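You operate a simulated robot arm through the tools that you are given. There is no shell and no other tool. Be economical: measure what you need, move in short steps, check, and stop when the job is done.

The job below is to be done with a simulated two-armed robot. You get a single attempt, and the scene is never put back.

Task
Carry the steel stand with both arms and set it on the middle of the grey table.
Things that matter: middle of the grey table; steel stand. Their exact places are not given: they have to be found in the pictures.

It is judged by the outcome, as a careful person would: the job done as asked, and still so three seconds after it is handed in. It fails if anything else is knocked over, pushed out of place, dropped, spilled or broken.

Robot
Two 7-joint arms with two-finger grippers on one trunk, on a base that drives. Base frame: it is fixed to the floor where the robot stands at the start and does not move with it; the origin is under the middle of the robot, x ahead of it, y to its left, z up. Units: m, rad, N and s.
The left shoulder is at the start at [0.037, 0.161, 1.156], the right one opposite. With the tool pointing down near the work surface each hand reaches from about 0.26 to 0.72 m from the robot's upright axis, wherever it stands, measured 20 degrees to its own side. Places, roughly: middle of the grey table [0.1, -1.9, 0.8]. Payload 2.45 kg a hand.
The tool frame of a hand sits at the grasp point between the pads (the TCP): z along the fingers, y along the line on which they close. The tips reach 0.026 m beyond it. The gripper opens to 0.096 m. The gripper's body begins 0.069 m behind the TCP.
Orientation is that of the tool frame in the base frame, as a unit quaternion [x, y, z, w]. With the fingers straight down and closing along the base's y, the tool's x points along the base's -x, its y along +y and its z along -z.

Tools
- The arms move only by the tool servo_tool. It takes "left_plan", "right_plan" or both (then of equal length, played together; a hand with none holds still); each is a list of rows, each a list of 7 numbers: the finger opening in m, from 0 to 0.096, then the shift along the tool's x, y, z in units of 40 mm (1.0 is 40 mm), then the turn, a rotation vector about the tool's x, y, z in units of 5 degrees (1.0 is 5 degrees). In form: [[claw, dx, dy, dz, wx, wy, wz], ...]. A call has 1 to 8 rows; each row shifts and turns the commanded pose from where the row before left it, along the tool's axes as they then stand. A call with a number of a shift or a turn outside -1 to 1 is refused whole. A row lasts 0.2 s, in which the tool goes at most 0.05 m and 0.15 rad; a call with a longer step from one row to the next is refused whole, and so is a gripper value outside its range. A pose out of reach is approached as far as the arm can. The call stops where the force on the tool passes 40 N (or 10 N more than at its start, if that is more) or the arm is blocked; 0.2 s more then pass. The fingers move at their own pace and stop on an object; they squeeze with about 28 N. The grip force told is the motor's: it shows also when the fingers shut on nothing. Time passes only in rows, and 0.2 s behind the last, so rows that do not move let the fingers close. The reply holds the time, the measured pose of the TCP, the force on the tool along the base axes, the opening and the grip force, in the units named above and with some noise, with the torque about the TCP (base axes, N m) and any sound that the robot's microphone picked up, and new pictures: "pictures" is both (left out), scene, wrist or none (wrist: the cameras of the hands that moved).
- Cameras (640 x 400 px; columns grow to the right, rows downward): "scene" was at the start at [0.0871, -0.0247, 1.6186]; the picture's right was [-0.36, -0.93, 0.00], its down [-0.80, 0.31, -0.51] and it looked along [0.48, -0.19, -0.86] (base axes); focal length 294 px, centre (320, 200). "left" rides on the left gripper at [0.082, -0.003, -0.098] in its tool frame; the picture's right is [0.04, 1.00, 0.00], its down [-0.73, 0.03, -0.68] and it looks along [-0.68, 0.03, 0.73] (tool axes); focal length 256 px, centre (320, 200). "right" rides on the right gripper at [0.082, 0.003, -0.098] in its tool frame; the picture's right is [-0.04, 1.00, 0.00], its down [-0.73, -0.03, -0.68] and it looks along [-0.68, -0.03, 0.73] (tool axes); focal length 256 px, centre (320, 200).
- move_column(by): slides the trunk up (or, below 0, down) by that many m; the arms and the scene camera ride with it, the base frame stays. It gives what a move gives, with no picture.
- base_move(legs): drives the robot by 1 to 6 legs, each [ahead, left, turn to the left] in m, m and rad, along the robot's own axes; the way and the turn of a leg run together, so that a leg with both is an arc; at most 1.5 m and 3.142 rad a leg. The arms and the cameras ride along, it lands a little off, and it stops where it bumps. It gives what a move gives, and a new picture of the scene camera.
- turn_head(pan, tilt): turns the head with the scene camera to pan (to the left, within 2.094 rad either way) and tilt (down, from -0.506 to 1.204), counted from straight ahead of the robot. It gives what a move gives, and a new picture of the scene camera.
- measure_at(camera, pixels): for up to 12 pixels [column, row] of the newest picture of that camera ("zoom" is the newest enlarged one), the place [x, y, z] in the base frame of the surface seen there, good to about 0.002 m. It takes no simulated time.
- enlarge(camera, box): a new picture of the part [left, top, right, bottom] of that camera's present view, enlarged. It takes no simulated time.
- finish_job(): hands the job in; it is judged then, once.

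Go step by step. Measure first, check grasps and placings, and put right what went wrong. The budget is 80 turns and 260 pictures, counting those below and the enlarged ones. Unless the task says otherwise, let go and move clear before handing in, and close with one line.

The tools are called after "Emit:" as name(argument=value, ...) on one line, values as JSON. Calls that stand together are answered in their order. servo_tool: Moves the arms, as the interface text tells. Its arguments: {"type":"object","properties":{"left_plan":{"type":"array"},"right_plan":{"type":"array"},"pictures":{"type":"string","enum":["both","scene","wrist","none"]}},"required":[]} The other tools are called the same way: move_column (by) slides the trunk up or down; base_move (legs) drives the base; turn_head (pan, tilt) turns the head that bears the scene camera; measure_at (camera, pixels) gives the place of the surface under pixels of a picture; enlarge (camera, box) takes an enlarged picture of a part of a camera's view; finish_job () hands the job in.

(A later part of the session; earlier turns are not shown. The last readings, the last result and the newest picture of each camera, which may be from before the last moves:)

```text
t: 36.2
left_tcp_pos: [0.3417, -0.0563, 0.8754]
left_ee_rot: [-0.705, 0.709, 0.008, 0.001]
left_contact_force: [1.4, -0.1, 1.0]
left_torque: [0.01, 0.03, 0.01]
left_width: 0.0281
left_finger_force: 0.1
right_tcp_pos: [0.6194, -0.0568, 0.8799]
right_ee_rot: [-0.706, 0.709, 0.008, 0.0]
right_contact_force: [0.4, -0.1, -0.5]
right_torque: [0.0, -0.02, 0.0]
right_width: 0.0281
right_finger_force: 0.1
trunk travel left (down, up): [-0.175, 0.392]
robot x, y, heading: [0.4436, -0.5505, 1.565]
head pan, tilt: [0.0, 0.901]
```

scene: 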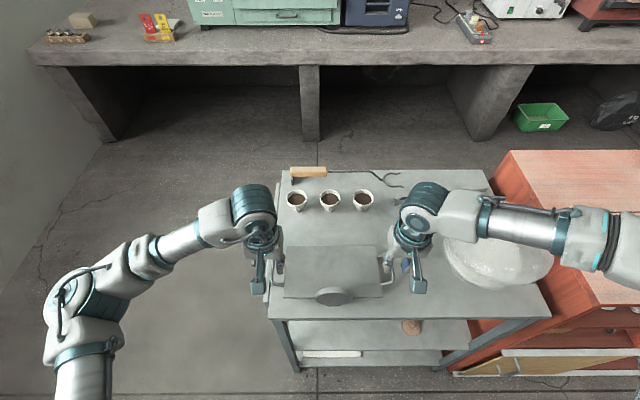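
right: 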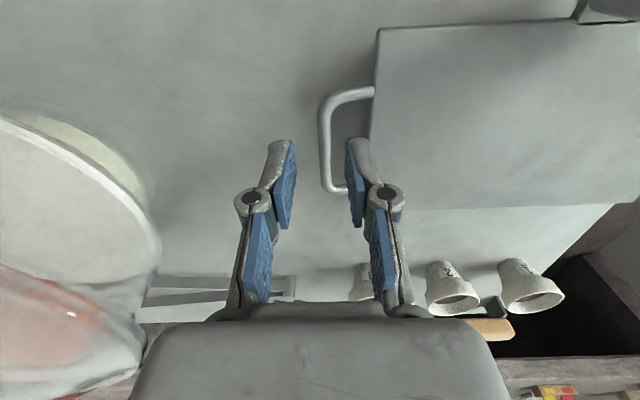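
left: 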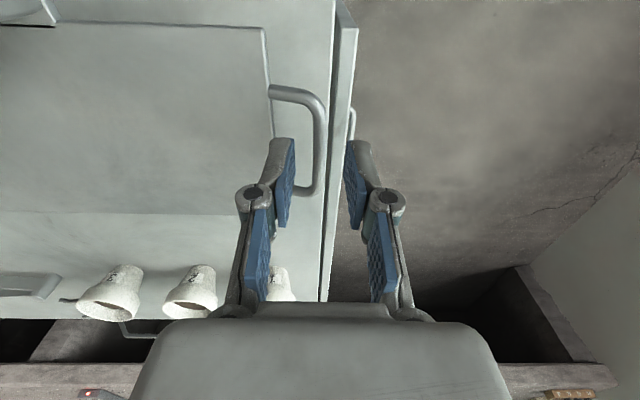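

Both hands now reach: left at x=0.3417 and right at x=0.6194. I'll lower slowly onto the bars.

Emit:
servo_tool(left_plan=[[0.028, 0, 0, 0.2, 0, 0, 0], [0.028, 0, 0, 0.2, 0, 0, 0], [0.028, 0, 0, 0.2, 0, 0, 0], [0.028, 0, 0, 0.2, 0, 0, 0], [0.028, 0, 0, 0.18, 0, 0, 0], [0.028, 0, 0, 0, 0, 0, 0]], right_plan=[[0.028, 0, 0, 0.22, 0, 0, 0], [0.028, 0, 0, 0.22, 0, 0, 0], [0.028, 0, 0, 0.22, 0, 0, 0], [0.028, 0, 0, 0.22, 0, 0, 0], [0.028, 0, 0, 0.2, 0, 0, 0], [0.028, 0, 0, 0, 0, 0, 0]], pictures="wrist")

```text
t: 37.6
left_tcp_pos: [0.3403, -0.0566, 0.8338]
left_ee_rot: [-0.706, 0.708, 0.007, 0.001]
left_contact_force: [-1.8, 1.2, 1.1]
left_torque: [-0.01, -0.06, 0.03]
left_width: 0.0273
left_finger_force: 0.0
right_tcp_pos: [0.6202, -0.0559, 0.8347]
right_ee_rot: [-0.706, 0.708, 0.009, 0.0]
right_contact_force: [-0.4, -0.6, -0.4]
right_torque: [-0.02, -0.02, 0.03]
right_width: 0.028
right_finger_force: 0.1
trunk travel left (down, up): [-0.175, 0.392]
robot x, y, heading: [0.4503, -0.5531, 1.569]
head pan, tilt: [0.0, 0.901]
```

right: 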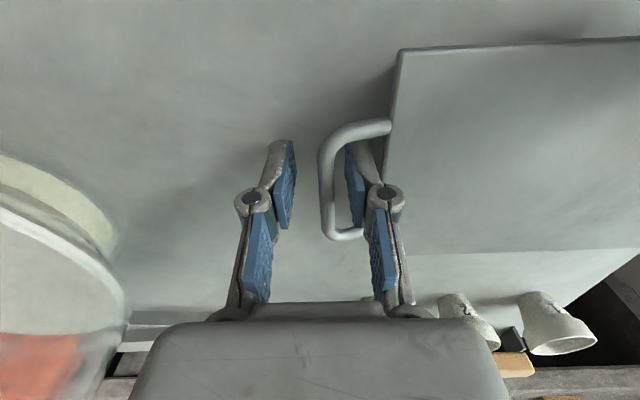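
left: 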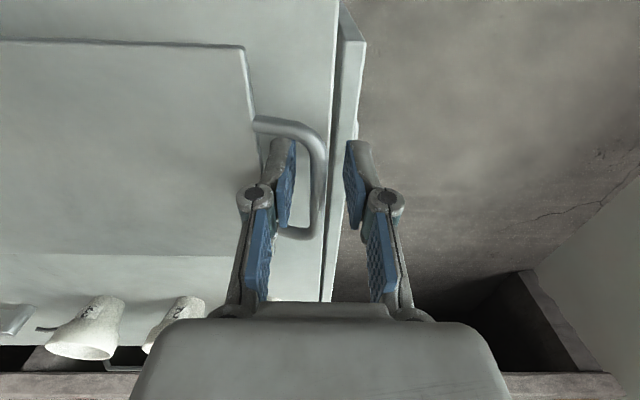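

Both bars sit between the pads: left bar at (318,180), right bar at (328,180). I'll close both grippers.

Emit:
servo_tool(left_plan=[[0.014, 0, 0, 0, 0, 0, 0], [0.0, 0, 0, 0, 0, 0, 0], [0.0, 0, 0, 0, 0, 0, 0], [0.0, 0, 0, 0, 0, 0, 0]], right_plan=[[0.014, 0, 0, 0, 0, 0, 0], [0.0, 0, 0, 0, 0, 0, 0], [0.0, 0, 0, 0, 0, 0, 0], [0.0, 0, 0, 0, 0, 0, 0]], pictures="both")

```text
t: 38.6
left_tcp_pos: [0.344, -0.0598, 0.8369]
left_ee_rot: [-0.704, 0.71, 0.006, 0.006]
left_contact_force: [3.4, 0.3, -4.6]
left_torque: [0.05, -0.02, 0.69]
left_width: 0.0068
left_finger_force: 27.4
right_tcp_pos: [0.6181, -0.061, 0.8383]
right_ee_rot: [-0.706, 0.708, 0.012, 0.001]
right_contact_force: [-3.7, -0.2, -5.2]
right_torque: [0.13, 0.01, -0.68]
right_width: 0.0066
right_finger_force: 28.1
trunk travel left (down, up): [-0.175, 0.392]
robot x, y, heading: [0.4509, -0.5487, 1.563]
head pan, tilt: [0.0, 0.901]
stopped in row 4 (left hand): the force on the tool passed its limit at 41 N (the readings are from after the stop); the commanded pose is now the measured one
```

scene: 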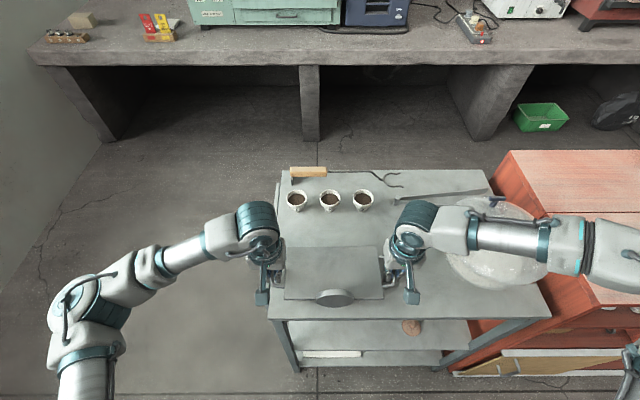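
right: 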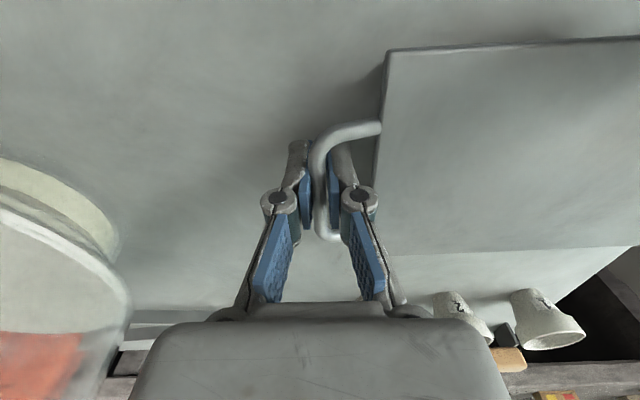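
left: 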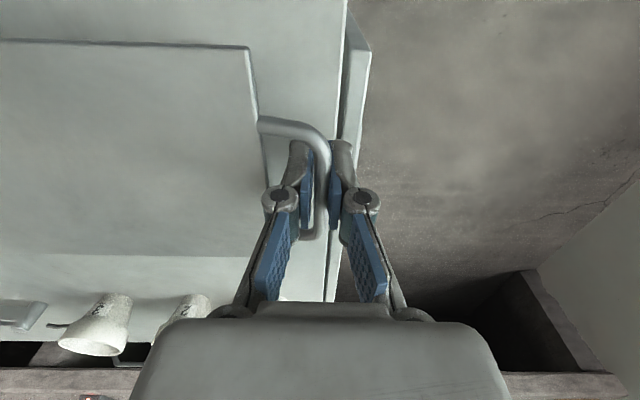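

Both bars are gripped (width ≈6.7 mm, 28 N each). I'll lift both hands together with the column by 0.05 m.

Emit:
move_column(by=0.05)

Emit:
servo_tool(left_plan=[[0.0, 0, 0, 0, 0, 0, 0]], right_plan=[[0.0, 0, 0, 0, 0, 0, 0]], pictures="scene")

Emit:
enlarge(camera="scene", box=[255, 230, 425, 330])

```text
t: 39.5
left_tcp_pos: [0.3437, -0.0582, 0.8864]
left_ee_rot: [-0.704, 0.71, 0.006, 0.004]
left_contact_force: [5.9, -0.3, -4.9]
left_torque: [0.23, -0.01, 0.68]
left_width: 0.0068
left_finger_force: 28.0
right_tcp_pos: [0.6187, -0.0597, 0.8869]
right_ee_rot: [-0.707, 0.707, 0.011, -0.002]
right_contact_force: [-4.7, 0.8, -5.3]
right_torque: [-0.16, 0.01, -0.66]
right_width: 0.0064
right_finger_force: 28.1
trunk travel left (down, up): [-0.225, 0.342]
robot x, y, heading: [0.4466, -0.5505, 1.566]
head pan, tilt: [0.0, 0.901]
```

```text
t: 39.9
left_tcp_pos: [0.3437, -0.0602, 0.8863]
left_ee_rot: [-0.704, 0.71, 0.005, 0.006]
left_contact_force: [7.2, 0.0, -4.4]
left_torque: [0.22, 0.0, 0.65]
left_width: 0.007
left_finger_force: 28.2
right_tcp_pos: [0.6182, -0.0604, 0.8883]
right_ee_rot: [-0.707, 0.708, 0.013, -0.001]
right_contact_force: [-7.1, -0.4, -5.0]
right_torque: [-0.07, 0.05, -0.62]
right_width: 0.0065
right_finger_force: 27.6
trunk travel left (down, up): [-0.225, 0.342]
robot x, y, heading: [0.4523, -0.5514, 1.563]
head pan, tilt: [0.0, 0.901]
```

scene: 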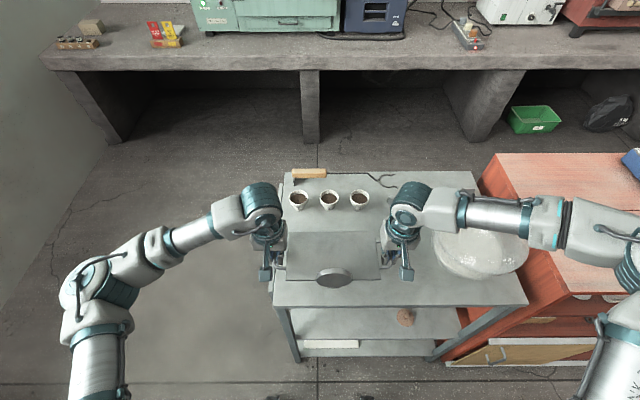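

```text
3.76 times, centred on (340, 280) of scene
```

zoom: 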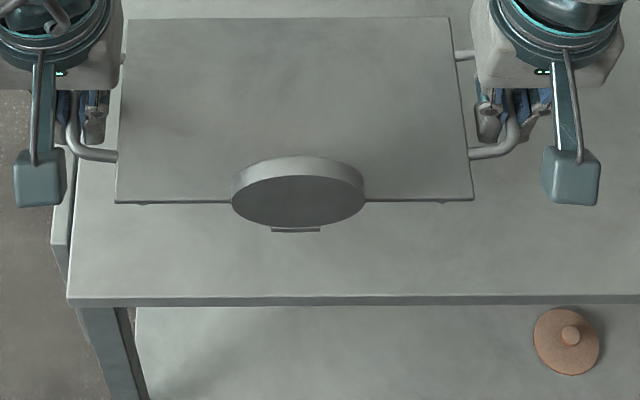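

The stand is lifted level with its dial, about 5 N on each hand. I'll raise it another 0.1 m and back away from the bench.

Emit:
move_column(by=0.1)

Emit:
base_move(legs=[[-0.32, 0, 0]])

Emit:
turn_head(pan=1.2, tilt=0.6)

Emit:
turn_head(pan=-1.2, tilt=0.6)

```text
t: 41.2
left_tcp_pos: [0.344, -0.0591, 0.9867]
left_ee_rot: [-0.704, 0.71, 0.005, 0.005]
left_contact_force: [9.6, 0.3, -4.5]
left_torque: [0.17, 0.01, 0.64]
left_width: 0.007
left_finger_force: 28.5
right_tcp_pos: [0.6183, -0.059, 0.9874]
right_ee_rot: [-0.707, 0.707, 0.011, 0.0]
right_contact_force: [-9.6, 1.0, -5.0]
right_torque: [-0.11, 0.02, -0.66]
right_width: 0.0068
right_finger_force: 27.9
trunk travel left (down, up): [-0.325, 0.242]
robot x, y, heading: [0.4505, -0.5535, 1.566]
head pan, tilt: [0.0, 0.901]
```

```text
t: 43.4
left_tcp_pos: [0.34, -0.3831, 0.9863]
left_ee_rot: [-0.706, 0.708, 0.006, 0.006]
left_contact_force: [11.0, 0.3, -5.0]
left_torque: [0.06, -0.01, 0.68]
left_width: 0.0071
left_finger_force: 28.1
right_tcp_pos: [0.6142, -0.3836, 0.9872]
right_ee_rot: [0.709, -0.705, -0.011, 0.001]
right_contact_force: [-10.0, 0.2, -4.9]
right_torque: [-0.01, 0.03, -0.67]
right_width: 0.0068
right_finger_force: 28.2
trunk travel left (down, up): [-0.325, 0.242]
robot x, y, heading: [0.4469, -0.8796, 1.57]
head pan, tilt: [0.0, 0.901]
```

scene: 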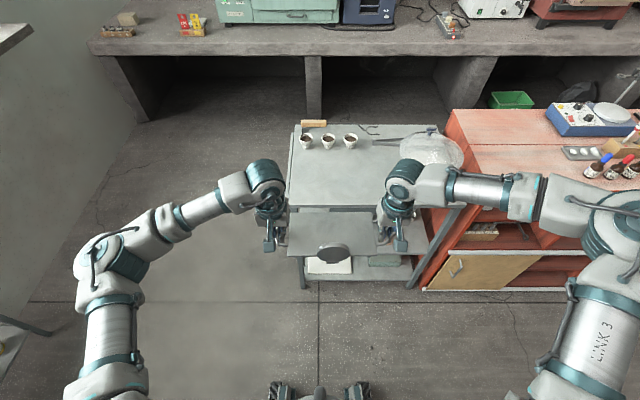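

```text
t: 44.8
left_tcp_pos: [0.3394, -0.3873, 0.9887]
left_ee_rot: [-0.706, 0.708, 0.007, 0.007]
left_contact_force: [2.7, -0.2, -4.9]
left_torque: [0.1, 0.0, 0.63]
left_width: 0.0068
left_finger_force: 27.7
right_tcp_pos: [0.6129, -0.3872, 0.9908]
right_ee_rot: [0.709, -0.705, -0.013, -0.002]
right_contact_force: [-2.4, -0.4, -4.6]
right_torque: [0.02, 0.01, -0.63]
right_width: 0.0064
right_finger_force: 28.4
trunk travel left (down, up): [-0.325, 0.242]
robot x, y, heading: [0.4486, -0.8774, 1.576]
head pan, tilt: [1.201, 0.6]
```

scene: 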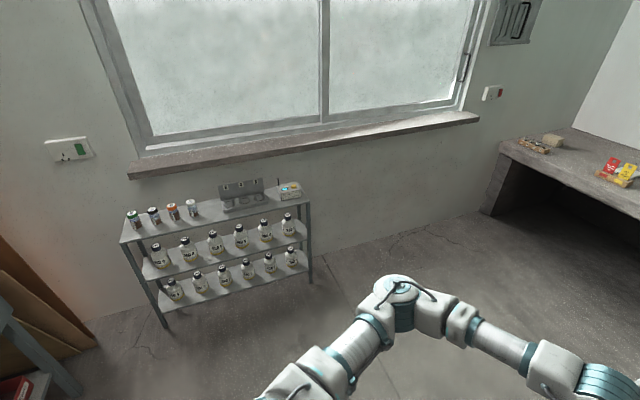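

```text
t: 47.0
left_tcp_pos: [0.3399, -0.3878, 0.9886]
left_ee_rot: [-0.707, 0.707, 0.008, 0.007]
left_contact_force: [3.6, -0.1, -5.4]
left_torque: [0.03, -0.03, 0.7]
left_width: 0.007
left_finger_force: 28.0
right_tcp_pos: [0.6134, -0.3875, 0.9897]
right_ee_rot: [0.709, -0.705, -0.013, -0.002]
right_contact_force: [-1.9, 0.4, -4.7]
right_torque: [0.05, 0.01, -0.69]
right_width: 0.0067
right_finger_force: 27.8
trunk travel left (down, up): [-0.325, 0.242]
robot x, y, heading: [0.4478, -0.8746, 1.574]
head pan, tilt: [-1.201, 0.6]
```

scene: 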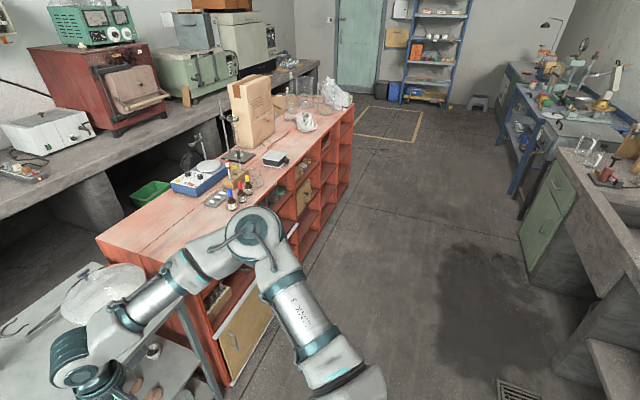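

Both sides have room for turning. I'll turn left by half a turn in two legs, then look ahead at the table.

Emit:
base_move(legs=[[0, 0, 1.57], [0, 0, 1.57]])

Emit:
turn_head(pan=0, tilt=0.7)

```text
t: 55.2
left_tcp_pos: [0.5856, -1.3548, 0.9902]
left_ee_rot: [0.686, 0.727, -0.007, 0.008]
left_contact_force: [-5.1, -0.2, -4.2]
left_torque: [-0.04, 0.05, 0.69]
left_width: 0.007
left_finger_force: 28.2
right_tcp_pos: [0.311, -1.3726, 0.9904]
right_ee_rot: [0.683, 0.73, -0.001, 0.014]
right_contact_force: [5.0, 0.4, -5.1]
right_torque: [-0.03, -0.02, -0.66]
right_width: 0.0061
right_finger_force: 28.2
trunk travel left (down, up): [-0.325, 0.242]
robot x, y, heading: [0.4458, -0.8771, -1.505]
head pan, tilt: [-1.201, 0.6]
```

scene: 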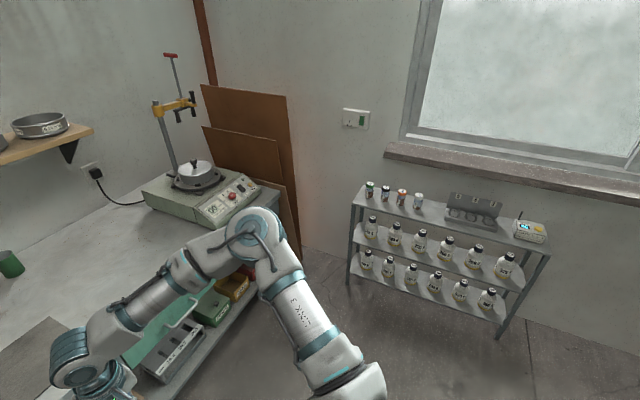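

```text
t: 56.6
left_tcp_pos: [0.5846, -1.3515, 0.9918]
left_ee_rot: [0.686, 0.728, -0.008, 0.009]
left_contact_force: [-1.5, 0.2, -4.5]
left_torque: [-0.06, 0.02, 0.66]
left_width: 0.0069
left_finger_force: 28.0
right_tcp_pos: [0.313, -1.3692, 0.9929]
right_ee_rot: [0.683, 0.73, -0.002, 0.015]
right_contact_force: [0.6, 0.1, -5.0]
right_torque: [-0.03, -0.01, -0.68]
right_width: 0.0067
right_finger_force: 28.5
trunk travel left (down, up): [-0.325, 0.242]
robot x, y, heading: [0.4466, -0.877, -1.507]
head pan, tilt: [0.0, 0.7]
```

scene: 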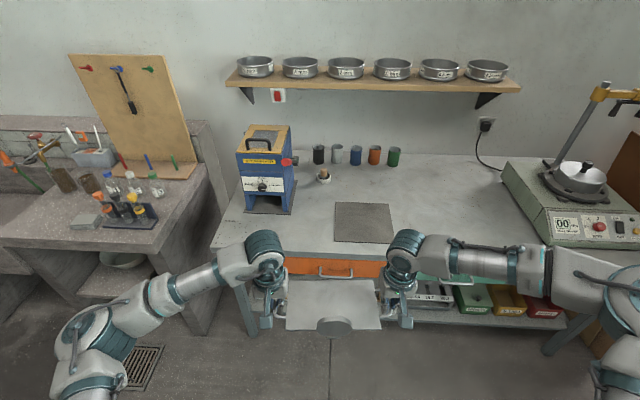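

I'm facing the grey table and the grip is holding. I'll measure the table's extents and objects.

Emit:
measure_at(camera="scene", pixels=[[212, 248], [430, 155], [350, 152], [470, 200], [335, 240], [338, 205], [388, 205], [392, 241], [435, 220], [324, 180], [393, 165], [505, 185]])

Emit:
base_move(legs=[[0, 0, -0.064], [0, -0.35, 0]])

```text
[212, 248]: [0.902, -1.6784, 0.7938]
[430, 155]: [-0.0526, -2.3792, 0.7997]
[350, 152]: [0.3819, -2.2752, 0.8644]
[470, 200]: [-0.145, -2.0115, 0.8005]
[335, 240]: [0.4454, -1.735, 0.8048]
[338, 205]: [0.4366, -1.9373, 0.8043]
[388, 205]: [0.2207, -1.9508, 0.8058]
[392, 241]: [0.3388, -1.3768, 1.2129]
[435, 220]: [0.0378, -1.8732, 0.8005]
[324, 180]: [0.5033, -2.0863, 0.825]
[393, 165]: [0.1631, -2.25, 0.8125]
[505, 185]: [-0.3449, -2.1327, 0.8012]
```

```text
t: 59.3
left_tcp_pos: [0.2298, -1.3604, 0.9895]
left_ee_rot: [0.706, 0.708, -0.014, 0.004]
left_contact_force: [-1.2, 0.2, -4.1]
left_torque: [0.02, 0.12, 0.71]
left_width: 0.0067
left_finger_force: 27.5
right_tcp_pos: [-0.0449, -1.362, 0.9951]
right_ee_rot: [0.703, 0.711, -0.009, 0.008]
right_contact_force: [3.8, 1.5, -5.6]
right_torque: [-0.11, 0.16, -0.67]
right_width: 0.0067
right_finger_force: 27.7
trunk travel left (down, up): [-0.325, 0.242]
robot x, y, heading: [0.1065, -0.8759, -1.562]
head pan, tilt: [0.0, 0.7]
```

scene: 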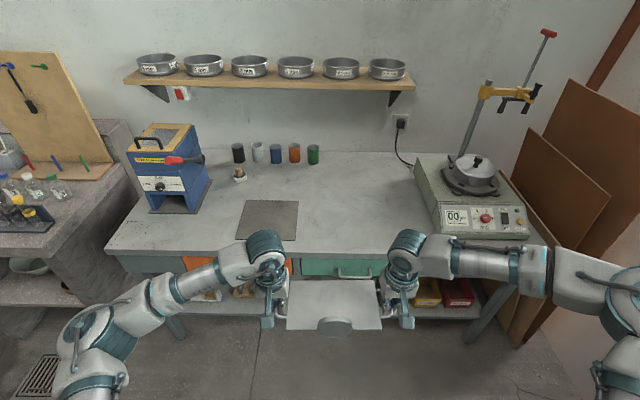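

The table spans x −0.73 to 0.90 and y −1.68 to about −2.4, so the middle is about [0.08, −2.0], clear of the mat (y > −1.95) and the cups (y < −2.2). I'll drive forward, keeping the base short of the table edge.

Emit:
base_move(legs=[[0.53, -0.005, -0.009]])

Emit:
turn_head(pan=0, tilt=1.1)

```text
t: 62.4
left_tcp_pos: [0.1667, -1.8871, 0.9956]
left_ee_rot: [0.718, 0.696, -0.004, 0.017]
left_contact_force: [-2.4, -0.6, -4.6]
left_torque: [0.01, -0.09, 0.77]
left_width: 0.0072
left_finger_force: 28.0
right_tcp_pos: [-0.106, -1.8813, 0.9919]
right_ee_rot: [0.715, 0.699, 0.001, 0.022]
right_contact_force: [-2.2, 1.4, -5.2]
right_torque: [-0.08, -0.2, -0.57]
right_width: 0.0064
right_finger_force: 27.6
trunk travel left (down, up): [-0.325, 0.242]
robot x, y, heading: [0.0867, -1.4067, -1.591]
head pan, tilt: [0.0, 0.7]
```

scene: 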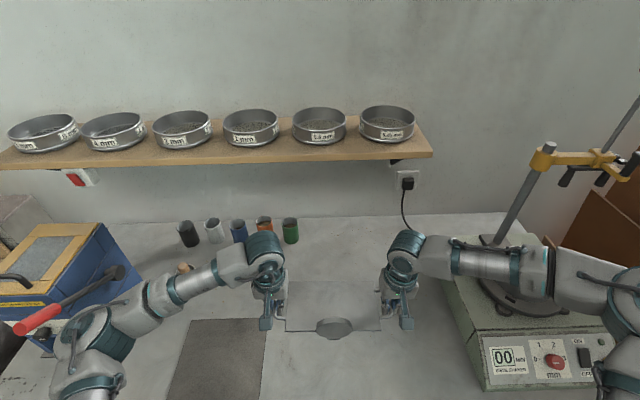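

```text
t: 63.2
left_tcp_pos: [0.1682, -1.8839, 0.9981]
left_ee_rot: [0.717, 0.697, -0.007, 0.016]
left_contact_force: [-2.4, 0.4, -4.4]
left_torque: [-0.07, -0.07, 0.72]
left_width: 0.0066
left_finger_force: 27.9
right_tcp_pos: [-0.1072, -1.8778, 0.995]
right_ee_rot: [0.715, 0.698, -0.001, 0.021]
right_contact_force: [0.3, 0.2, -4.1]
right_torque: [-0.02, -0.13, -0.59]
right_width: 0.0066
right_finger_force: 27.9
trunk travel left (down, up): [-0.325, 0.242]
robot x, y, heading: [0.0846, -1.4069, -1.593]
head pan, tilt: [0.0, 1.1]
```

scene: 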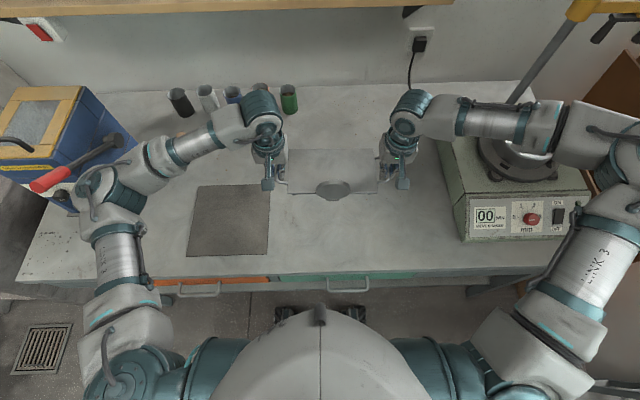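

The stand's centre is at x≈0.03 and needs +0.05 m in x and about 0.09 m further in. I'll check clearance between the right forearm and the rig rod, the left forearm and the blue device, and the base and the table.

Emit:
measure_at(camera="scene", pixels=[[525, 85], [545, 55], [470, 115], [530, 125], [590, 130], [515, 165], [60, 178], [110, 140], [120, 190], [160, 160], [290, 312], [345, 312]])

Emit:
measure_at(camera="scene", pixels=[[289, 97], [260, 90], [333, 275], [335, 300], [310, 170], [290, 150], [377, 150], [380, 192], [287, 192], [590, 12], [500, 210], [334, 190]])

```text
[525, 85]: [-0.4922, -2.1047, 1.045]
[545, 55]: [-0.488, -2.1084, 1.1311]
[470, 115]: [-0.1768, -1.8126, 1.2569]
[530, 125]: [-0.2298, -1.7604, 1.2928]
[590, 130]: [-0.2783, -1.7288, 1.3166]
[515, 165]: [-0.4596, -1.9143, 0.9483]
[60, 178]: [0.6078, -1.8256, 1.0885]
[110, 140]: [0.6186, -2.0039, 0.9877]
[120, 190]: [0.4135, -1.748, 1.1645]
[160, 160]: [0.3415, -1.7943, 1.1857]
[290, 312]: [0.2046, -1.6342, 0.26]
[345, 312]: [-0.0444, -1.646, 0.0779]
```

```text
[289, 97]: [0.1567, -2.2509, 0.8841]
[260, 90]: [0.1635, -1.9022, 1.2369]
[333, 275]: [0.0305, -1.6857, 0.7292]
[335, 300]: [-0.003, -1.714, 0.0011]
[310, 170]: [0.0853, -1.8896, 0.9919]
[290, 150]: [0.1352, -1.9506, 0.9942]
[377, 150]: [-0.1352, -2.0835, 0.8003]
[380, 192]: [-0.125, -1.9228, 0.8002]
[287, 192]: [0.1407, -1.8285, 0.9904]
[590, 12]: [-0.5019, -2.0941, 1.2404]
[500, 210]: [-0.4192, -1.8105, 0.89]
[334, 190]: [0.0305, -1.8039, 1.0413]
```

Everything is clear; the base front is about 5 cm short of the table. I'll shift left 0.05, go forward 0.03 and correct the heading.

Emit:
base_move(legs=[[0.03, 0.05, 0.022]])

Emit:
servo_tool(left_plan=[[0, 0, 0, 0, 0, 0, 0], [0, 0, 0, 0, 0, 0, 0], [0, 0, 0, 0, 0, 0, 0], [0, 0, 0, 0, 0, 0, 0], [0, 0, 0, 0, 0, 0, 0], [0, 0, 0, 0, 0, 0, 0], [0, 0, 0, 0, 0, 0, 0], [0, 0, 0, 0, 0, 0, 0]], right_plan=[[0, 0, 0, 0, 0, 0, 0], [0, 0, 0, 0, 0, 0, 0], [0, 0, 0, 0, 0, 0, 0], [0, 0, 0, 0, 0, 0, 0], [0, 0, 0, 0, 0, 0, 0], [0, 0, 0, 0, 0, 0, 0], [0, 0, 0, 0, 0, 0, 0], [0, 0, 0, 0, 0, 0, 0]], pictures="none")

Emit:
servo_tool(left_plan=[[0, 0, 0, 0, 0, 0, 0], [0, 0, 0, 0, 0, 0, 0], [0, 0, 0, 0, 0, 0, 0], [0, 0, 0, 0, 0, 0, 0], [0, 0, 0, 0, 0, 0, 0], [0, 0, 0, 0, 0, 0, 0], [0, 0, 0, 0, 0, 0, 0], [0, 0, 0, 0, 0, 0, 0]], pictures="none")

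Emit:
servo_tool(left_plan=[[0, 0, 0, 0, 0, 0, 0], [0, 0, 0, 0, 0, 0, 0]], pictures="none")

```text
t: 64.2
left_tcp_pos: [0.2153, -1.9144, 0.9976]
left_ee_rot: [0.71, 0.703, -0.002, 0.019]
left_contact_force: [-1.4, -0.2, -3.9]
left_torque: [0.01, -0.03, 0.56]
left_width: 0.0069
left_finger_force: 28.2
right_tcp_pos: [-0.0591, -1.915, 0.9914]
right_ee_rot: [0.708, 0.705, 0.004, 0.025]
right_contact_force: [-2.3, -1.1, -5.6]
right_torque: [-0.08, -0.05, -0.65]
right_width: 0.0066
right_finger_force: 28.8
trunk travel left (down, up): [-0.325, 0.242]
robot x, y, heading: [0.1314, -1.4385, -1.571]
head pan, tilt: [0.0, 1.1]
```

scene: 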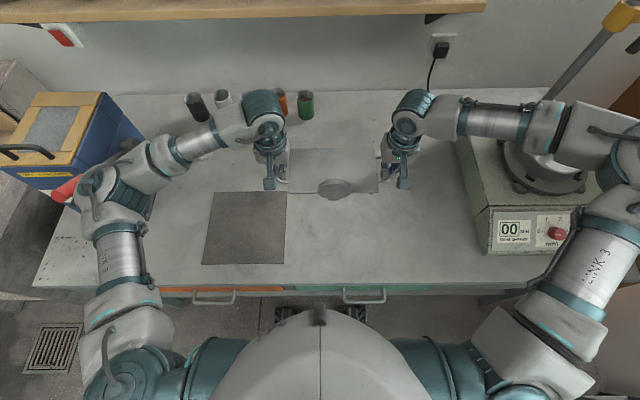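

```text
t: 66.0
left_tcp_pos: [0.2135, -1.9092, 0.9992]
left_ee_rot: [0.712, 0.702, -0.006, 0.019]
left_contact_force: [0.1, -0.1, -4.3]
left_torque: [-0.08, 0.07, 0.57]
left_width: 0.0071
left_finger_force: 28.1
right_tcp_pos: [-0.0609, -1.9092, 0.9952]
right_ee_rot: [0.71, 0.704, 0.001, 0.024]
right_contact_force: [0.5, 0.3, -4.8]
right_torque: [0.02, 0.01, -0.64]
right_width: 0.0064
right_finger_force: 28.1
trunk travel left (down, up): [-0.325, 0.242]
robot x, y, heading: [0.1254, -1.4375, -1.573]
head pan, tilt: [0.0, 1.1]
```

```text
t: 67.8
left_tcp_pos: [0.2147, -1.9098, 0.9991]
left_ee_rot: [0.711, 0.703, -0.007, 0.02]
left_contact_force: [0.0, -0.4, -4.8]
left_torque: [-0.07, -0.03, 0.62]
left_width: 0.0071
left_finger_force: 27.6
right_tcp_pos: [-0.0591, -1.9099, 0.994]
right_ee_rot: [0.709, 0.705, 0.001, 0.024]
right_contact_force: [-0.8, -0.1, -6.1]
right_torque: [-0.06, -0.09, -0.54]
right_width: 0.0066
right_finger_force: 27.9
trunk travel left (down, up): [-0.325, 0.242]
robot x, y, heading: [0.1312, -1.4373, -1.573]
head pan, tilt: [0.0, 1.1]
```

```text
t: 68.4
left_tcp_pos: [0.2435, -1.9083, 0.9966]
left_ee_rot: [0.71, 0.704, -0.014, 0.011]
left_contact_force: [0.0, -1.6, -5.1]
left_torque: [0.2, 0.01, 0.76]
left_width: 0.0073
left_finger_force: 27.8
right_tcp_pos: [-0.032, -1.9099, 0.998]
right_ee_rot: [0.708, 0.706, -0.008, 0.016]
right_contact_force: [0.8, 1.9, -3.8]
right_torque: [-0.28, 0.01, -0.32]
right_width: 0.0066
right_finger_force: 28.1
trunk travel left (down, up): [-0.325, 0.242]
robot x, y, heading: [0.1365, -1.4335, -1.572]
head pan, tilt: [0.0, 1.1]
```

Strafing set off the sideways sway again, about ±15 mm. I'll let it die out before going on.

Emit:
servo_tool(left_plan=[[0, 0, 0, 0, 0, 0, 0], [0, 0, 0, 0, 0, 0, 0], [0, 0, 0, 0, 0, 0, 0], [0, 0, 0, 0, 0, 0, 0], [0, 0, 0, 0, 0, 0, 0], [0, 0, 0, 0, 0, 0, 0], [0, 0, 0, 0, 0, 0, 0], [0, 0, 0, 0, 0, 0, 0]], pictures="none")

Emit:
servo_tool(left_plan=[[0, 0, 0, 0, 0, 0, 0], [0, 0, 0, 0, 0, 0, 0], [0, 0, 0, 0, 0, 0, 0], [0, 0, 0, 0, 0, 0, 0], [0, 0, 0, 0, 0, 0, 0], [0, 0, 0, 0, 0, 0, 0], [0, 0, 0, 0, 0, 0, 0], [0, 0, 0, 0, 0, 0, 0]], pictures="none")

Emit:
servo_tool(left_plan=[[0, 0, 0, 0, 0, 0, 0], [0, 0, 0, 0, 0, 0, 0], [0, 0, 0, 0, 0, 0, 0], [0, 0, 0, 0, 0, 0, 0], [0, 0, 0, 0, 0, 0, 0], [0, 0, 0, 0, 0, 0, 0], [0, 0, 0, 0, 0, 0, 0], [0, 0, 0, 0, 0, 0, 0]], pictures="none")

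Emit:
servo_tool(left_plan=[[0, 0, 0, 0, 0, 0, 0], [0, 0, 0, 0, 0, 0, 0], [0, 0, 0, 0, 0, 0, 0], [0, 0, 0, 0, 0, 0, 0], [0, 0, 0, 0, 0, 0, 0], [0, 0, 0, 0, 0, 0, 0], [0, 0, 0, 0, 0, 0, 0], [0, 0, 0, 0, 0, 0, 0]], pictures="none")

Emit:
servo_tool(left_plan=[[0, 0, 0, 0, 0, 0, 0]], pictures="none")

```text
t: 70.2
left_tcp_pos: [0.2416, -1.9092, 0.9969]
left_ee_rot: [0.711, 0.703, -0.013, 0.011]
left_contact_force: [-0.1, -0.8, -3.3]
left_torque: [0.18, 0.02, 0.75]
left_width: 0.0072
left_finger_force: 28.5
right_tcp_pos: [-0.0335, -1.9088, 0.9986]
right_ee_rot: [0.708, 0.706, -0.007, 0.017]
right_contact_force: [1.7, 1.9, -4.0]
right_torque: [-0.25, 0.01, -0.31]
right_width: 0.0067
right_finger_force: 28.5
trunk travel left (down, up): [-0.325, 0.242]
robot x, y, heading: [0.1339, -1.4373, -1.576]
head pan, tilt: [0.0, 1.1]
```

```text
t: 72.0
left_tcp_pos: [0.2386, -1.9104, 0.9966]
left_ee_rot: [0.71, 0.704, -0.013, 0.012]
left_contact_force: [0.2, -1.4, -5.2]
left_torque: [0.15, 0.03, 0.72]
left_width: 0.007
left_finger_force: 27.9
right_tcp_pos: [-0.0352, -1.9089, 0.9992]
right_ee_rot: [0.708, 0.706, -0.008, 0.018]
right_contact_force: [0.4, 1.8, -5.3]
right_torque: [-0.23, -0.05, -0.38]
right_width: 0.0065
right_finger_force: 27.9
trunk travel left (down, up): [-0.325, 0.242]
robot x, y, heading: [0.1346, -1.4368, -1.577]
head pan, tilt: [0.0, 1.1]
```

```text
t: 73.8
left_tcp_pos: [0.2378, -1.9097, 0.9969]
left_ee_rot: [0.71, 0.704, -0.012, 0.013]
left_contact_force: [0.1, -1.5, -4.9]
left_torque: [0.12, 0.08, 0.71]
left_width: 0.0069
left_finger_force: 27.9
right_tcp_pos: [-0.0361, -1.9089, 0.9985]
right_ee_rot: [0.708, 0.706, -0.006, 0.018]
right_contact_force: [-0.9, 1.4, -4.4]
right_torque: [-0.18, -0.01, -0.36]
right_width: 0.0065
right_finger_force: 28.0
trunk travel left (down, up): [-0.325, 0.242]
robot x, y, heading: [0.1334, -1.4348, -1.58]
head pan, tilt: [0.0, 1.1]
```

```text
t: 75.6
left_tcp_pos: [0.2379, -1.9096, 0.9974]
left_ee_rot: [0.711, 0.703, -0.013, 0.013]
left_contact_force: [0.0, -1.0, -4.6]
left_torque: [0.0, 0.02, 0.69]
left_width: 0.007
left_finger_force: 27.8
right_tcp_pos: [-0.0357, -1.909, 0.9987]
right_ee_rot: [0.708, 0.706, -0.006, 0.019]
right_contact_force: [0.3, 1.0, -4.0]
right_torque: [-0.15, -0.02, -0.45]
right_width: 0.0068
right_finger_force: 28.5
trunk travel left (down, up): [-0.325, 0.242]
robot x, y, heading: [0.1305, -1.4369, -1.575]
head pan, tilt: [0.0, 1.1]
```

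```text
t: 76.0
left_tcp_pos: [0.229, -1.9087, 0.9989]
left_ee_rot: [0.711, 0.702, -0.01, 0.016]
left_contact_force: [-0.6, -1.0, -4.6]
left_torque: [0.03, 0.02, 0.64]
left_width: 0.0071
left_finger_force: 28.5
right_tcp_pos: [-0.0462, -1.9107, 0.9975]
right_ee_rot: [0.708, 0.706, -0.004, 0.021]
right_contact_force: [-0.1, 0.1, -3.6]
right_torque: [-0.06, 0.0, -0.51]
right_width: 0.0065
right_finger_force: 27.9
trunk travel left (down, up): [-0.325, 0.242]
robot x, y, heading: [0.1334, -1.437, -1.579]
head pan, tilt: [0.0, 1.1]
```

The sway is nearly gone, with the stand's centre at x≈0.09. I'll move both hands forward together by 64 mm, slowly.

Emit:
servo_tool(left_plan=[[0, -0.1, 0, 0, 0, 0, 0], [0, -0.2, 0, 0, 0, 0, 0], [0, -0.25, 0, 0, 0, 0, 0], [0, -0.25, 0, 0, 0, 0, 0], [0, -0.25, 0, 0, 0, 0, 0], [0, -0.25, 0, 0, 0, 0, 0], [0, -0.2, 0, 0, 0, 0, 0], [0, -0.1, 0, 0, 0, 0, 0]], right_plan=[[0, -0.1, 0, 0, 0, 0, 0], [0, -0.2, 0, 0, 0, 0, 0], [0, -0.25, 0, 0, 0, 0, 0], [0, -0.25, 0, 0, 0, 0, 0], [0, -0.25, 0, 0, 0, 0, 0], [0, -0.25, 0, 0, 0, 0, 0], [0, -0.2, 0, 0, 0, 0, 0], [0, -0.1, 0, 0, 0, 0, 0]], pictures="scene")

```text
t: 77.8
left_tcp_pos: [0.2287, -1.9736, 1.0011]
left_ee_rot: [0.712, 0.702, -0.011, 0.015]
left_contact_force: [-2.4, -0.7, -4.3]
left_torque: [0.11, 0.07, 0.68]
left_width: 0.0071
left_finger_force: 28.0
right_tcp_pos: [-0.0455, -1.9729, 1.0007]
right_ee_rot: [0.708, 0.706, -0.004, 0.02]
right_contact_force: [1.4, 1.1, -4.7]
right_torque: [-0.2, 0.02, -0.56]
right_width: 0.0064
right_finger_force: 27.7
trunk travel left (down, up): [-0.325, 0.242]
robot x, y, heading: [0.1312, -1.4367, -1.572]
head pan, tilt: [0.0, 1.1]
```

scene: 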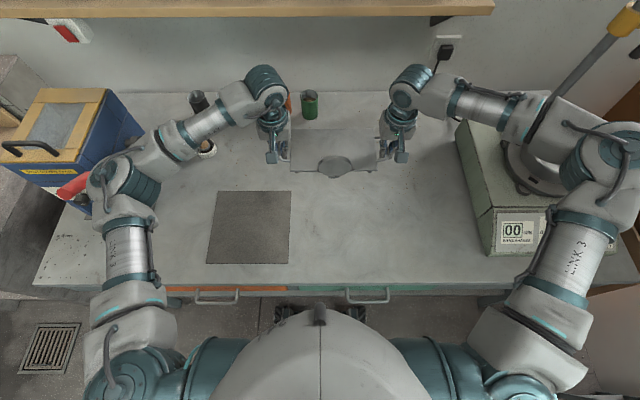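

The stand is over the middle. Before lowering I'll check the left elbow's clearance to the blue device's red handle and the right elbow's clearance to the mixer.

Emit:
measure_at(camera="scene", pixels=[[70, 188], [85, 180], [105, 175], [95, 190], [125, 180], [140, 165], [155, 185], [105, 205], [125, 235], [575, 150], [540, 140], [512, 190]])

Emit:
enlarge(camera="scene", box=[20, 80, 220, 260])

```text
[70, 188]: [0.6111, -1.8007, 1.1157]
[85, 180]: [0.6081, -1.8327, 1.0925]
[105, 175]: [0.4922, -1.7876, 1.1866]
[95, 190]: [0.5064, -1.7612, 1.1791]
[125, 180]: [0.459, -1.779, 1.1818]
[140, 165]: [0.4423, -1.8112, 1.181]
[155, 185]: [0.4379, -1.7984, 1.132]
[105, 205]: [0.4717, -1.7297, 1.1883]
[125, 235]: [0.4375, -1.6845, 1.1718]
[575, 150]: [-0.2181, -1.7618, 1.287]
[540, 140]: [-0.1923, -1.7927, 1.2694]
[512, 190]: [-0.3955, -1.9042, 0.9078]
```

```text
2.22 times, centred on (120, 170) of scene
```

zoom: 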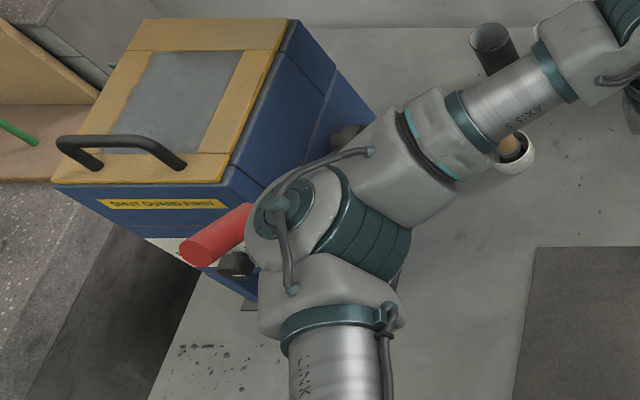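

The lever is in the plane x≈0.61 and the left elbow reaches x≈0.515, so a vertical descent is clear. I'll lower the column 0.14, then wait for it to settle.

Emit:
move_column(by=-0.14)

Emit:
servo_tool(left_plan=[[0, 0, 0, 0, 0, 0, 0], [0, 0, 0, 0, 0, 0, 0], [0, 0, 0, 0, 0, 0, 0], [0, 0, 0, 0, 0, 0, 0], [0, 0, 0, 0, 0, 0, 0], [0, 0, 0, 0, 0, 0, 0], [0, 0, 0, 0, 0, 0, 0], [0, 0, 0, 0, 0, 0, 0]], pictures="none")

Emit:
servo_tool(right_plan=[[0, 0, 0, 0, 0, 0, 0], [0, 0, 0, 0, 0, 0, 0]], pictures="both")

Emit:
enlarge(camera="scene", box=[250, 100, 430, 210])

```text
t: 79.5
left_tcp_pos: [0.2338, -1.9737, 0.8606]
left_ee_rot: [0.711, 0.703, -0.012, 0.014]
left_contact_force: [3.6, -0.7, -4.5]
left_torque: [0.01, 0.02, 0.69]
left_width: 0.007
left_finger_force: 28.1
right_tcp_pos: [-0.041, -1.972, 0.8608]
right_ee_rot: [0.709, 0.705, -0.005, 0.019]
right_contact_force: [-3.7, 1.2, -4.1]
right_torque: [-0.06, -0.01, -0.49]
right_width: 0.0065
right_finger_force: 28.3
trunk travel left (down, up): [-0.185, 0.382]
robot x, y, heading: [0.1325, -1.4355, -1.576]
head pan, tilt: [0.0, 1.1]
```

```text
t: 81.3
left_tcp_pos: [0.233, -1.9739, 0.8596]
left_ee_rot: [0.71, 0.704, -0.01, 0.013]
left_contact_force: [5.9, -0.2, -4.9]
left_torque: [-0.03, 0.05, 0.63]
left_width: 0.0068
left_finger_force: 27.2
right_tcp_pos: [-0.0417, -1.9737, 0.8598]
right_ee_rot: [0.709, 0.705, -0.005, 0.018]
right_contact_force: [-5.9, 0.8, -4.6]
right_torque: [-0.07, -0.03, -0.52]
right_width: 0.0067
right_finger_force: 27.4
trunk travel left (down, up): [-0.185, 0.382]
robot x, y, heading: [0.1327, -1.4326, -1.576]
head pan, tilt: [0.0, 1.1]
```

```text
t: 81.9
left_tcp_pos: [0.2341, -1.974, 0.8602]
left_ee_rot: [0.71, 0.704, -0.011, 0.013]
left_contact_force: [7.0, -0.6, -4.2]
left_torque: [-0.03, 0.01, 0.66]
left_width: 0.0072
left_finger_force: 28.1
right_tcp_pos: [-0.0406, -1.9731, 0.8609]
right_ee_rot: [0.709, 0.705, -0.004, 0.018]
right_contact_force: [-7.7, 0.5, -4.4]
right_torque: [-0.07, -0.01, -0.47]
right_width: 0.0066
right_finger_force: 28.1
trunk travel left (down, up): [-0.185, 0.382]
robot x, y, heading: [0.1303, -1.437, -1.571]
head pan, tilt: [0.0, 1.1]
```

scene: 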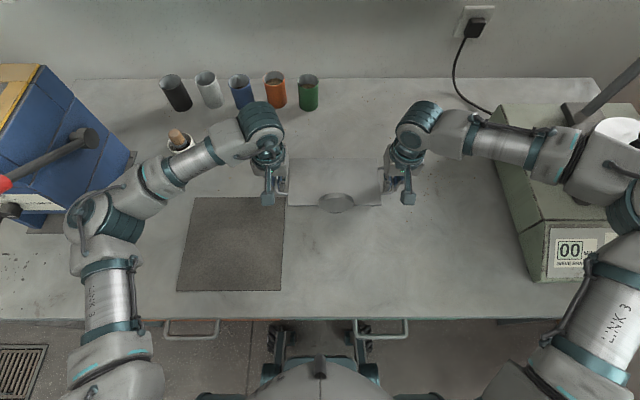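
right: 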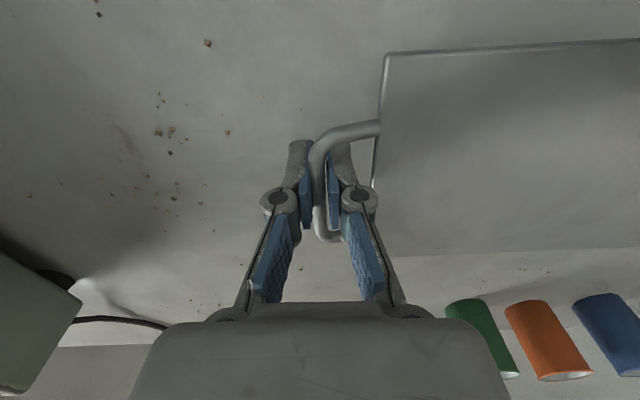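

```text
3.56 times, centred on (340, 155) of scene
```

zoom: 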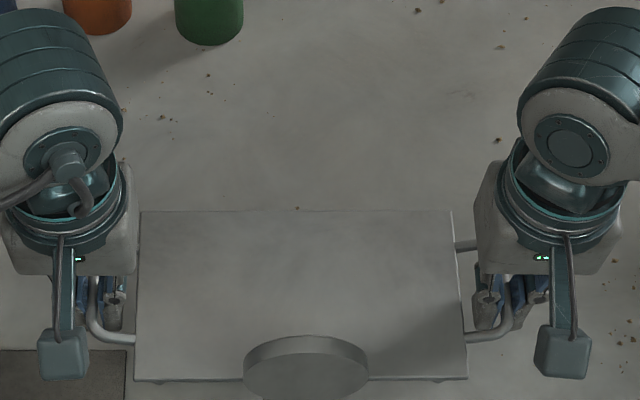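

The stand is centred at x≈0.097, y≈−1.98 and about 23 mm above the table. I'll lower it the rest of the way in small steps.

Emit:
move_column(by=-0.019)

Emit:
move_column(by=-0.004)

Emit:
servo_tool(right_plan=[[0, 0, 0, 0, 0, 0, 0], [0, 0, 0, 0, 0, 0, 0]], pictures="none")

```text
t: 82.5
left_tcp_pos: [0.2328, -1.9723, 0.8418]
left_ee_rot: [0.711, 0.703, -0.013, 0.014]
left_contact_force: [9.2, -0.2, -4.1]
left_torque: [0.02, 0.0, 0.69]
left_width: 0.0068
left_finger_force: 27.8
right_tcp_pos: [-0.0412, -1.9716, 0.8419]
right_ee_rot: [0.708, 0.706, -0.006, 0.019]
right_contact_force: [-8.5, 0.8, -3.6]
right_torque: [-0.13, -0.01, -0.5]
right_width: 0.0066
right_finger_force: 28.0
trunk travel left (down, up): [-0.166, 0.401]
robot x, y, heading: [0.132, -1.4382, -1.578]
head pan, tilt: [0.0, 1.1]
```

```text
t: 83.0
left_tcp_pos: [0.2329, -1.9729, 0.8358]
left_ee_rot: [0.711, 0.703, -0.011, 0.013]
left_contact_force: [8.8, -0.8, -4.6]
left_torque: [0.06, 0.01, 0.65]
left_width: 0.0072
left_finger_force: 28.1
right_tcp_pos: [-0.0404, -1.9722, 0.8364]
right_ee_rot: [0.709, 0.705, -0.005, 0.019]
right_contact_force: [-8.3, 0.5, -4.5]
right_torque: [-0.16, -0.02, -0.5]
right_width: 0.0067
right_finger_force: 28.5
trunk travel left (down, up): [-0.162, 0.405]
robot x, y, heading: [0.1346, -1.4392, -1.577]
head pan, tilt: [0.0, 1.1]
```

```text
t: 83.7
left_tcp_pos: [0.234, -1.9739, 0.837]
left_ee_rot: [0.71, 0.704, -0.011, 0.013]
left_contact_force: [8.9, 0.9, -4.3]
left_torque: [0.1, 0.04, 0.68]
left_width: 0.0068
left_finger_force: 28.2
right_tcp_pos: [-0.0403, -1.9732, 0.8364]
right_ee_rot: [0.709, 0.705, -0.006, 0.019]
right_contact_force: [-8.5, 0.7, -4.7]
right_torque: [-0.11, 0.0, -0.49]
right_width: 0.0065
right_finger_force: 28.5
trunk travel left (down, up): [-0.162, 0.405]
robot x, y, heading: [0.1341, -1.4361, -1.572]
head pan, tilt: [0.0, 1.1]
```

The load is still about −4.5 N on each hand, so it isn't touching yet. I'll lower in 2 mm steps.

Emit:
move_column(by=-0.002)

Emit:
move_column(by=-0.002)

Emit:
servo_tool(right_plan=[[0, 0, 0, 0, 0, 0, 0], [0, 0, 0, 0, 0, 0, 0]], pictures="none")

```text
t: 84.2
left_tcp_pos: [0.2334, -1.9727, 0.8371]
left_ee_rot: [0.71, 0.704, -0.014, 0.014]
left_contact_force: [9.7, -2.4, 1.7]
left_torque: [0.02, 0.03, 0.67]
left_width: 0.0066
left_finger_force: 28.0
right_tcp_pos: [-0.0401, -1.9721, 0.8368]
right_ee_rot: [0.709, 0.705, -0.006, 0.021]
right_contact_force: [-10.9, -1.1, 7.2]
right_torque: [0.59, -0.04, -0.44]
right_width: 0.0065
right_finger_force: 28.2
trunk travel left (down, up): [-0.16, 0.407]
robot x, y, heading: [0.1322, -1.4363, -1.572]
head pan, tilt: [0.0, 1.1]
```

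```text
t: 84.7
left_tcp_pos: [0.2325, -1.9723, 0.8349]
left_ee_rot: [0.71, 0.704, -0.013, 0.015]
left_contact_force: [10.6, -6.3, 13.8]
left_torque: [0.63, 0.04, 0.72]
left_width: 0.0076
left_finger_force: 27.8
right_tcp_pos: [-0.0404, -1.9737, 0.835]
right_ee_rot: [0.709, 0.705, -0.007, 0.021]
right_contact_force: [-11.0, -7.1, 16.2]
right_torque: [0.64, 0.0, -0.46]
right_width: 0.0069
right_finger_force: 27.9
trunk travel left (down, up): [-0.158, 0.409]
robot x, y, heading: [0.1328, -1.4338, -1.572]
head pan, tilt: [0.0, 1.1]
```

```text
t: 85.3
left_tcp_pos: [0.2345, -1.9715, 0.8337]
left_ee_rot: [0.711, 0.703, -0.012, 0.014]
left_contact_force: [10.8, -7.7, 12.3]
left_torque: [0.42, 0.04, 0.74]
left_width: 0.0071
left_finger_force: 28.1
right_tcp_pos: [-0.0396, -1.9723, 0.8336]
right_ee_rot: [0.708, 0.706, -0.006, 0.02]
right_contact_force: [-12.5, -7.6, 15.6]
right_torque: [0.31, -0.01, -0.51]
right_width: 0.0065
right_finger_force: 27.6
trunk travel left (down, up): [-0.158, 0.409]
robot x, y, heading: [0.1344, -1.4336, -1.575]
head pan, tilt: [0.0, 1.1]
```

The feet are down and now pressed at about 14 N a hand. I'll relieve that by 2 mm and open both grippers to 26 mm together.

Emit:
move_column(by=0.002)

Emit:
servo_tool(left_plan=[[0.012, 0, 0, 0, 0, 0, 0], [0.018, 0, 0, 0, 0, 0, 0], [0.026, 0, 0, 0, 0, 0, 0], [0.026, 0, 0, 0, 0, 0, 0]], right_plan=[[0.012, 0, 0, 0, 0, 0, 0], [0.018, 0, 0, 0, 0, 0, 0], [0.026, 0, 0, 0, 0, 0, 0], [0.026, 0, 0, 0, 0, 0, 0]], pictures="wrist")

```text
t: 85.8
left_tcp_pos: [0.2341, -1.972, 0.8342]
left_ee_rot: [0.711, 0.703, -0.011, 0.014]
left_contact_force: [11.5, -1.9, 0.7]
left_torque: [-0.67, 0.01, 0.68]
left_width: 0.0069
left_finger_force: 28.3
right_tcp_pos: [-0.0402, -1.9721, 0.8343]
right_ee_rot: [0.709, 0.705, -0.005, 0.018]
right_contact_force: [-10.6, -2.5, 4.2]
right_torque: [-0.54, 0.02, -0.56]
right_width: 0.0066
right_finger_force: 27.8
trunk travel left (down, up): [-0.16, 0.407]
robot x, y, heading: [0.1307, -1.4347, -1.573]
head pan, tilt: [0.0, 1.1]
```

```text
t: 86.8
left_tcp_pos: [0.2319, -1.9734, 0.8357]
left_ee_rot: [0.711, 0.703, -0.012, 0.014]
left_contact_force: [3.4, 1.6, -0.8]
left_torque: [0.01, -0.04, -0.04]
left_width: 0.0239
left_finger_force: 0.0
right_tcp_pos: [-0.0403, -1.9722, 0.8345]
right_ee_rot: [0.709, 0.705, -0.006, 0.019]
right_contact_force: [-3.8, 2.1, -0.1]
right_torque: [0.01, 0.05, 0.03]
right_width: 0.0239
right_finger_force: 0.0
trunk travel left (down, up): [-0.16, 0.407]
robot x, y, heading: [0.1317, -1.4358, -1.573]
head pan, tilt: [0.0, 1.1]
```

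right: 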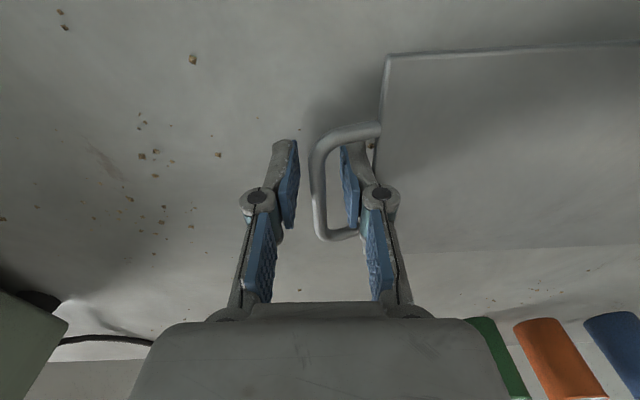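
left: 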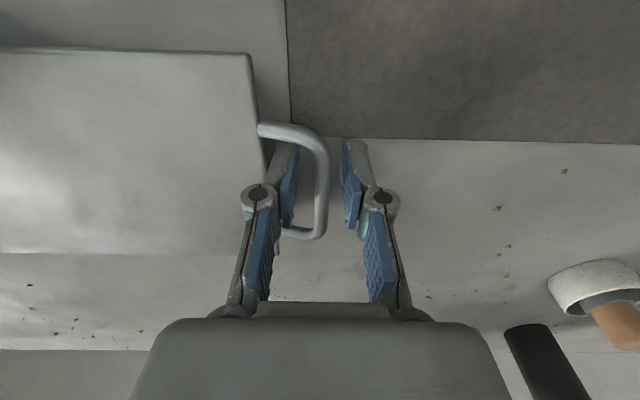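

Both grippers are open, but the inner fingers lightly touch the plate ends (≈3.5 N). I'll ease the opening to 18 mm, then raise with the column.

Emit:
servo_tool(left_plan=[[0.018, 0, 0, 0, 0, 0, 0], [0.018, 0, 0, 0, 0, 0, 0], [0.018, 0, 0, 0, 0, 0, 0]], right_plan=[[0.018, 0, 0, 0, 0, 0, 0], [0.018, 0, 0, 0, 0, 0, 0], [0.018, 0, 0, 0, 0, 0, 0]], pictures="wrist")

```text
t: 87.6
left_tcp_pos: [0.2326, -1.9736, 0.8361]
left_ee_rot: [0.71, 0.704, -0.012, 0.014]
left_contact_force: [0.2, -0.7, 1.1]
left_torque: [0.01, 0.0, 0.01]
left_width: 0.0179
left_finger_force: 0.0
right_tcp_pos: [-0.0401, -1.9729, 0.8352]
right_ee_rot: [0.709, 0.705, -0.005, 0.02]
right_contact_force: [-0.3, 0.2, -0.3]
right_torque: [0.03, -0.02, -0.01]
right_width: 0.0179
right_finger_force: 0.0
trunk travel left (down, up): [-0.16, 0.407]
robot x, y, heading: [0.1332, -1.4359, -1.577]
head pan, tilt: [0.0, 1.1]
```

right: 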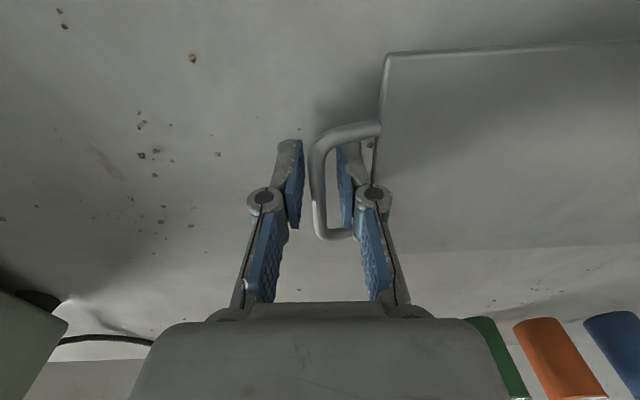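
left: 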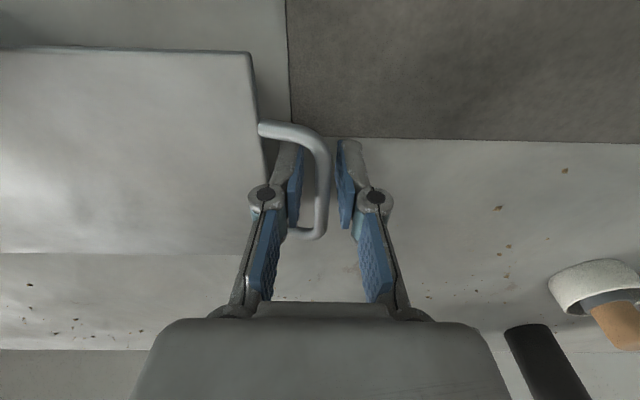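

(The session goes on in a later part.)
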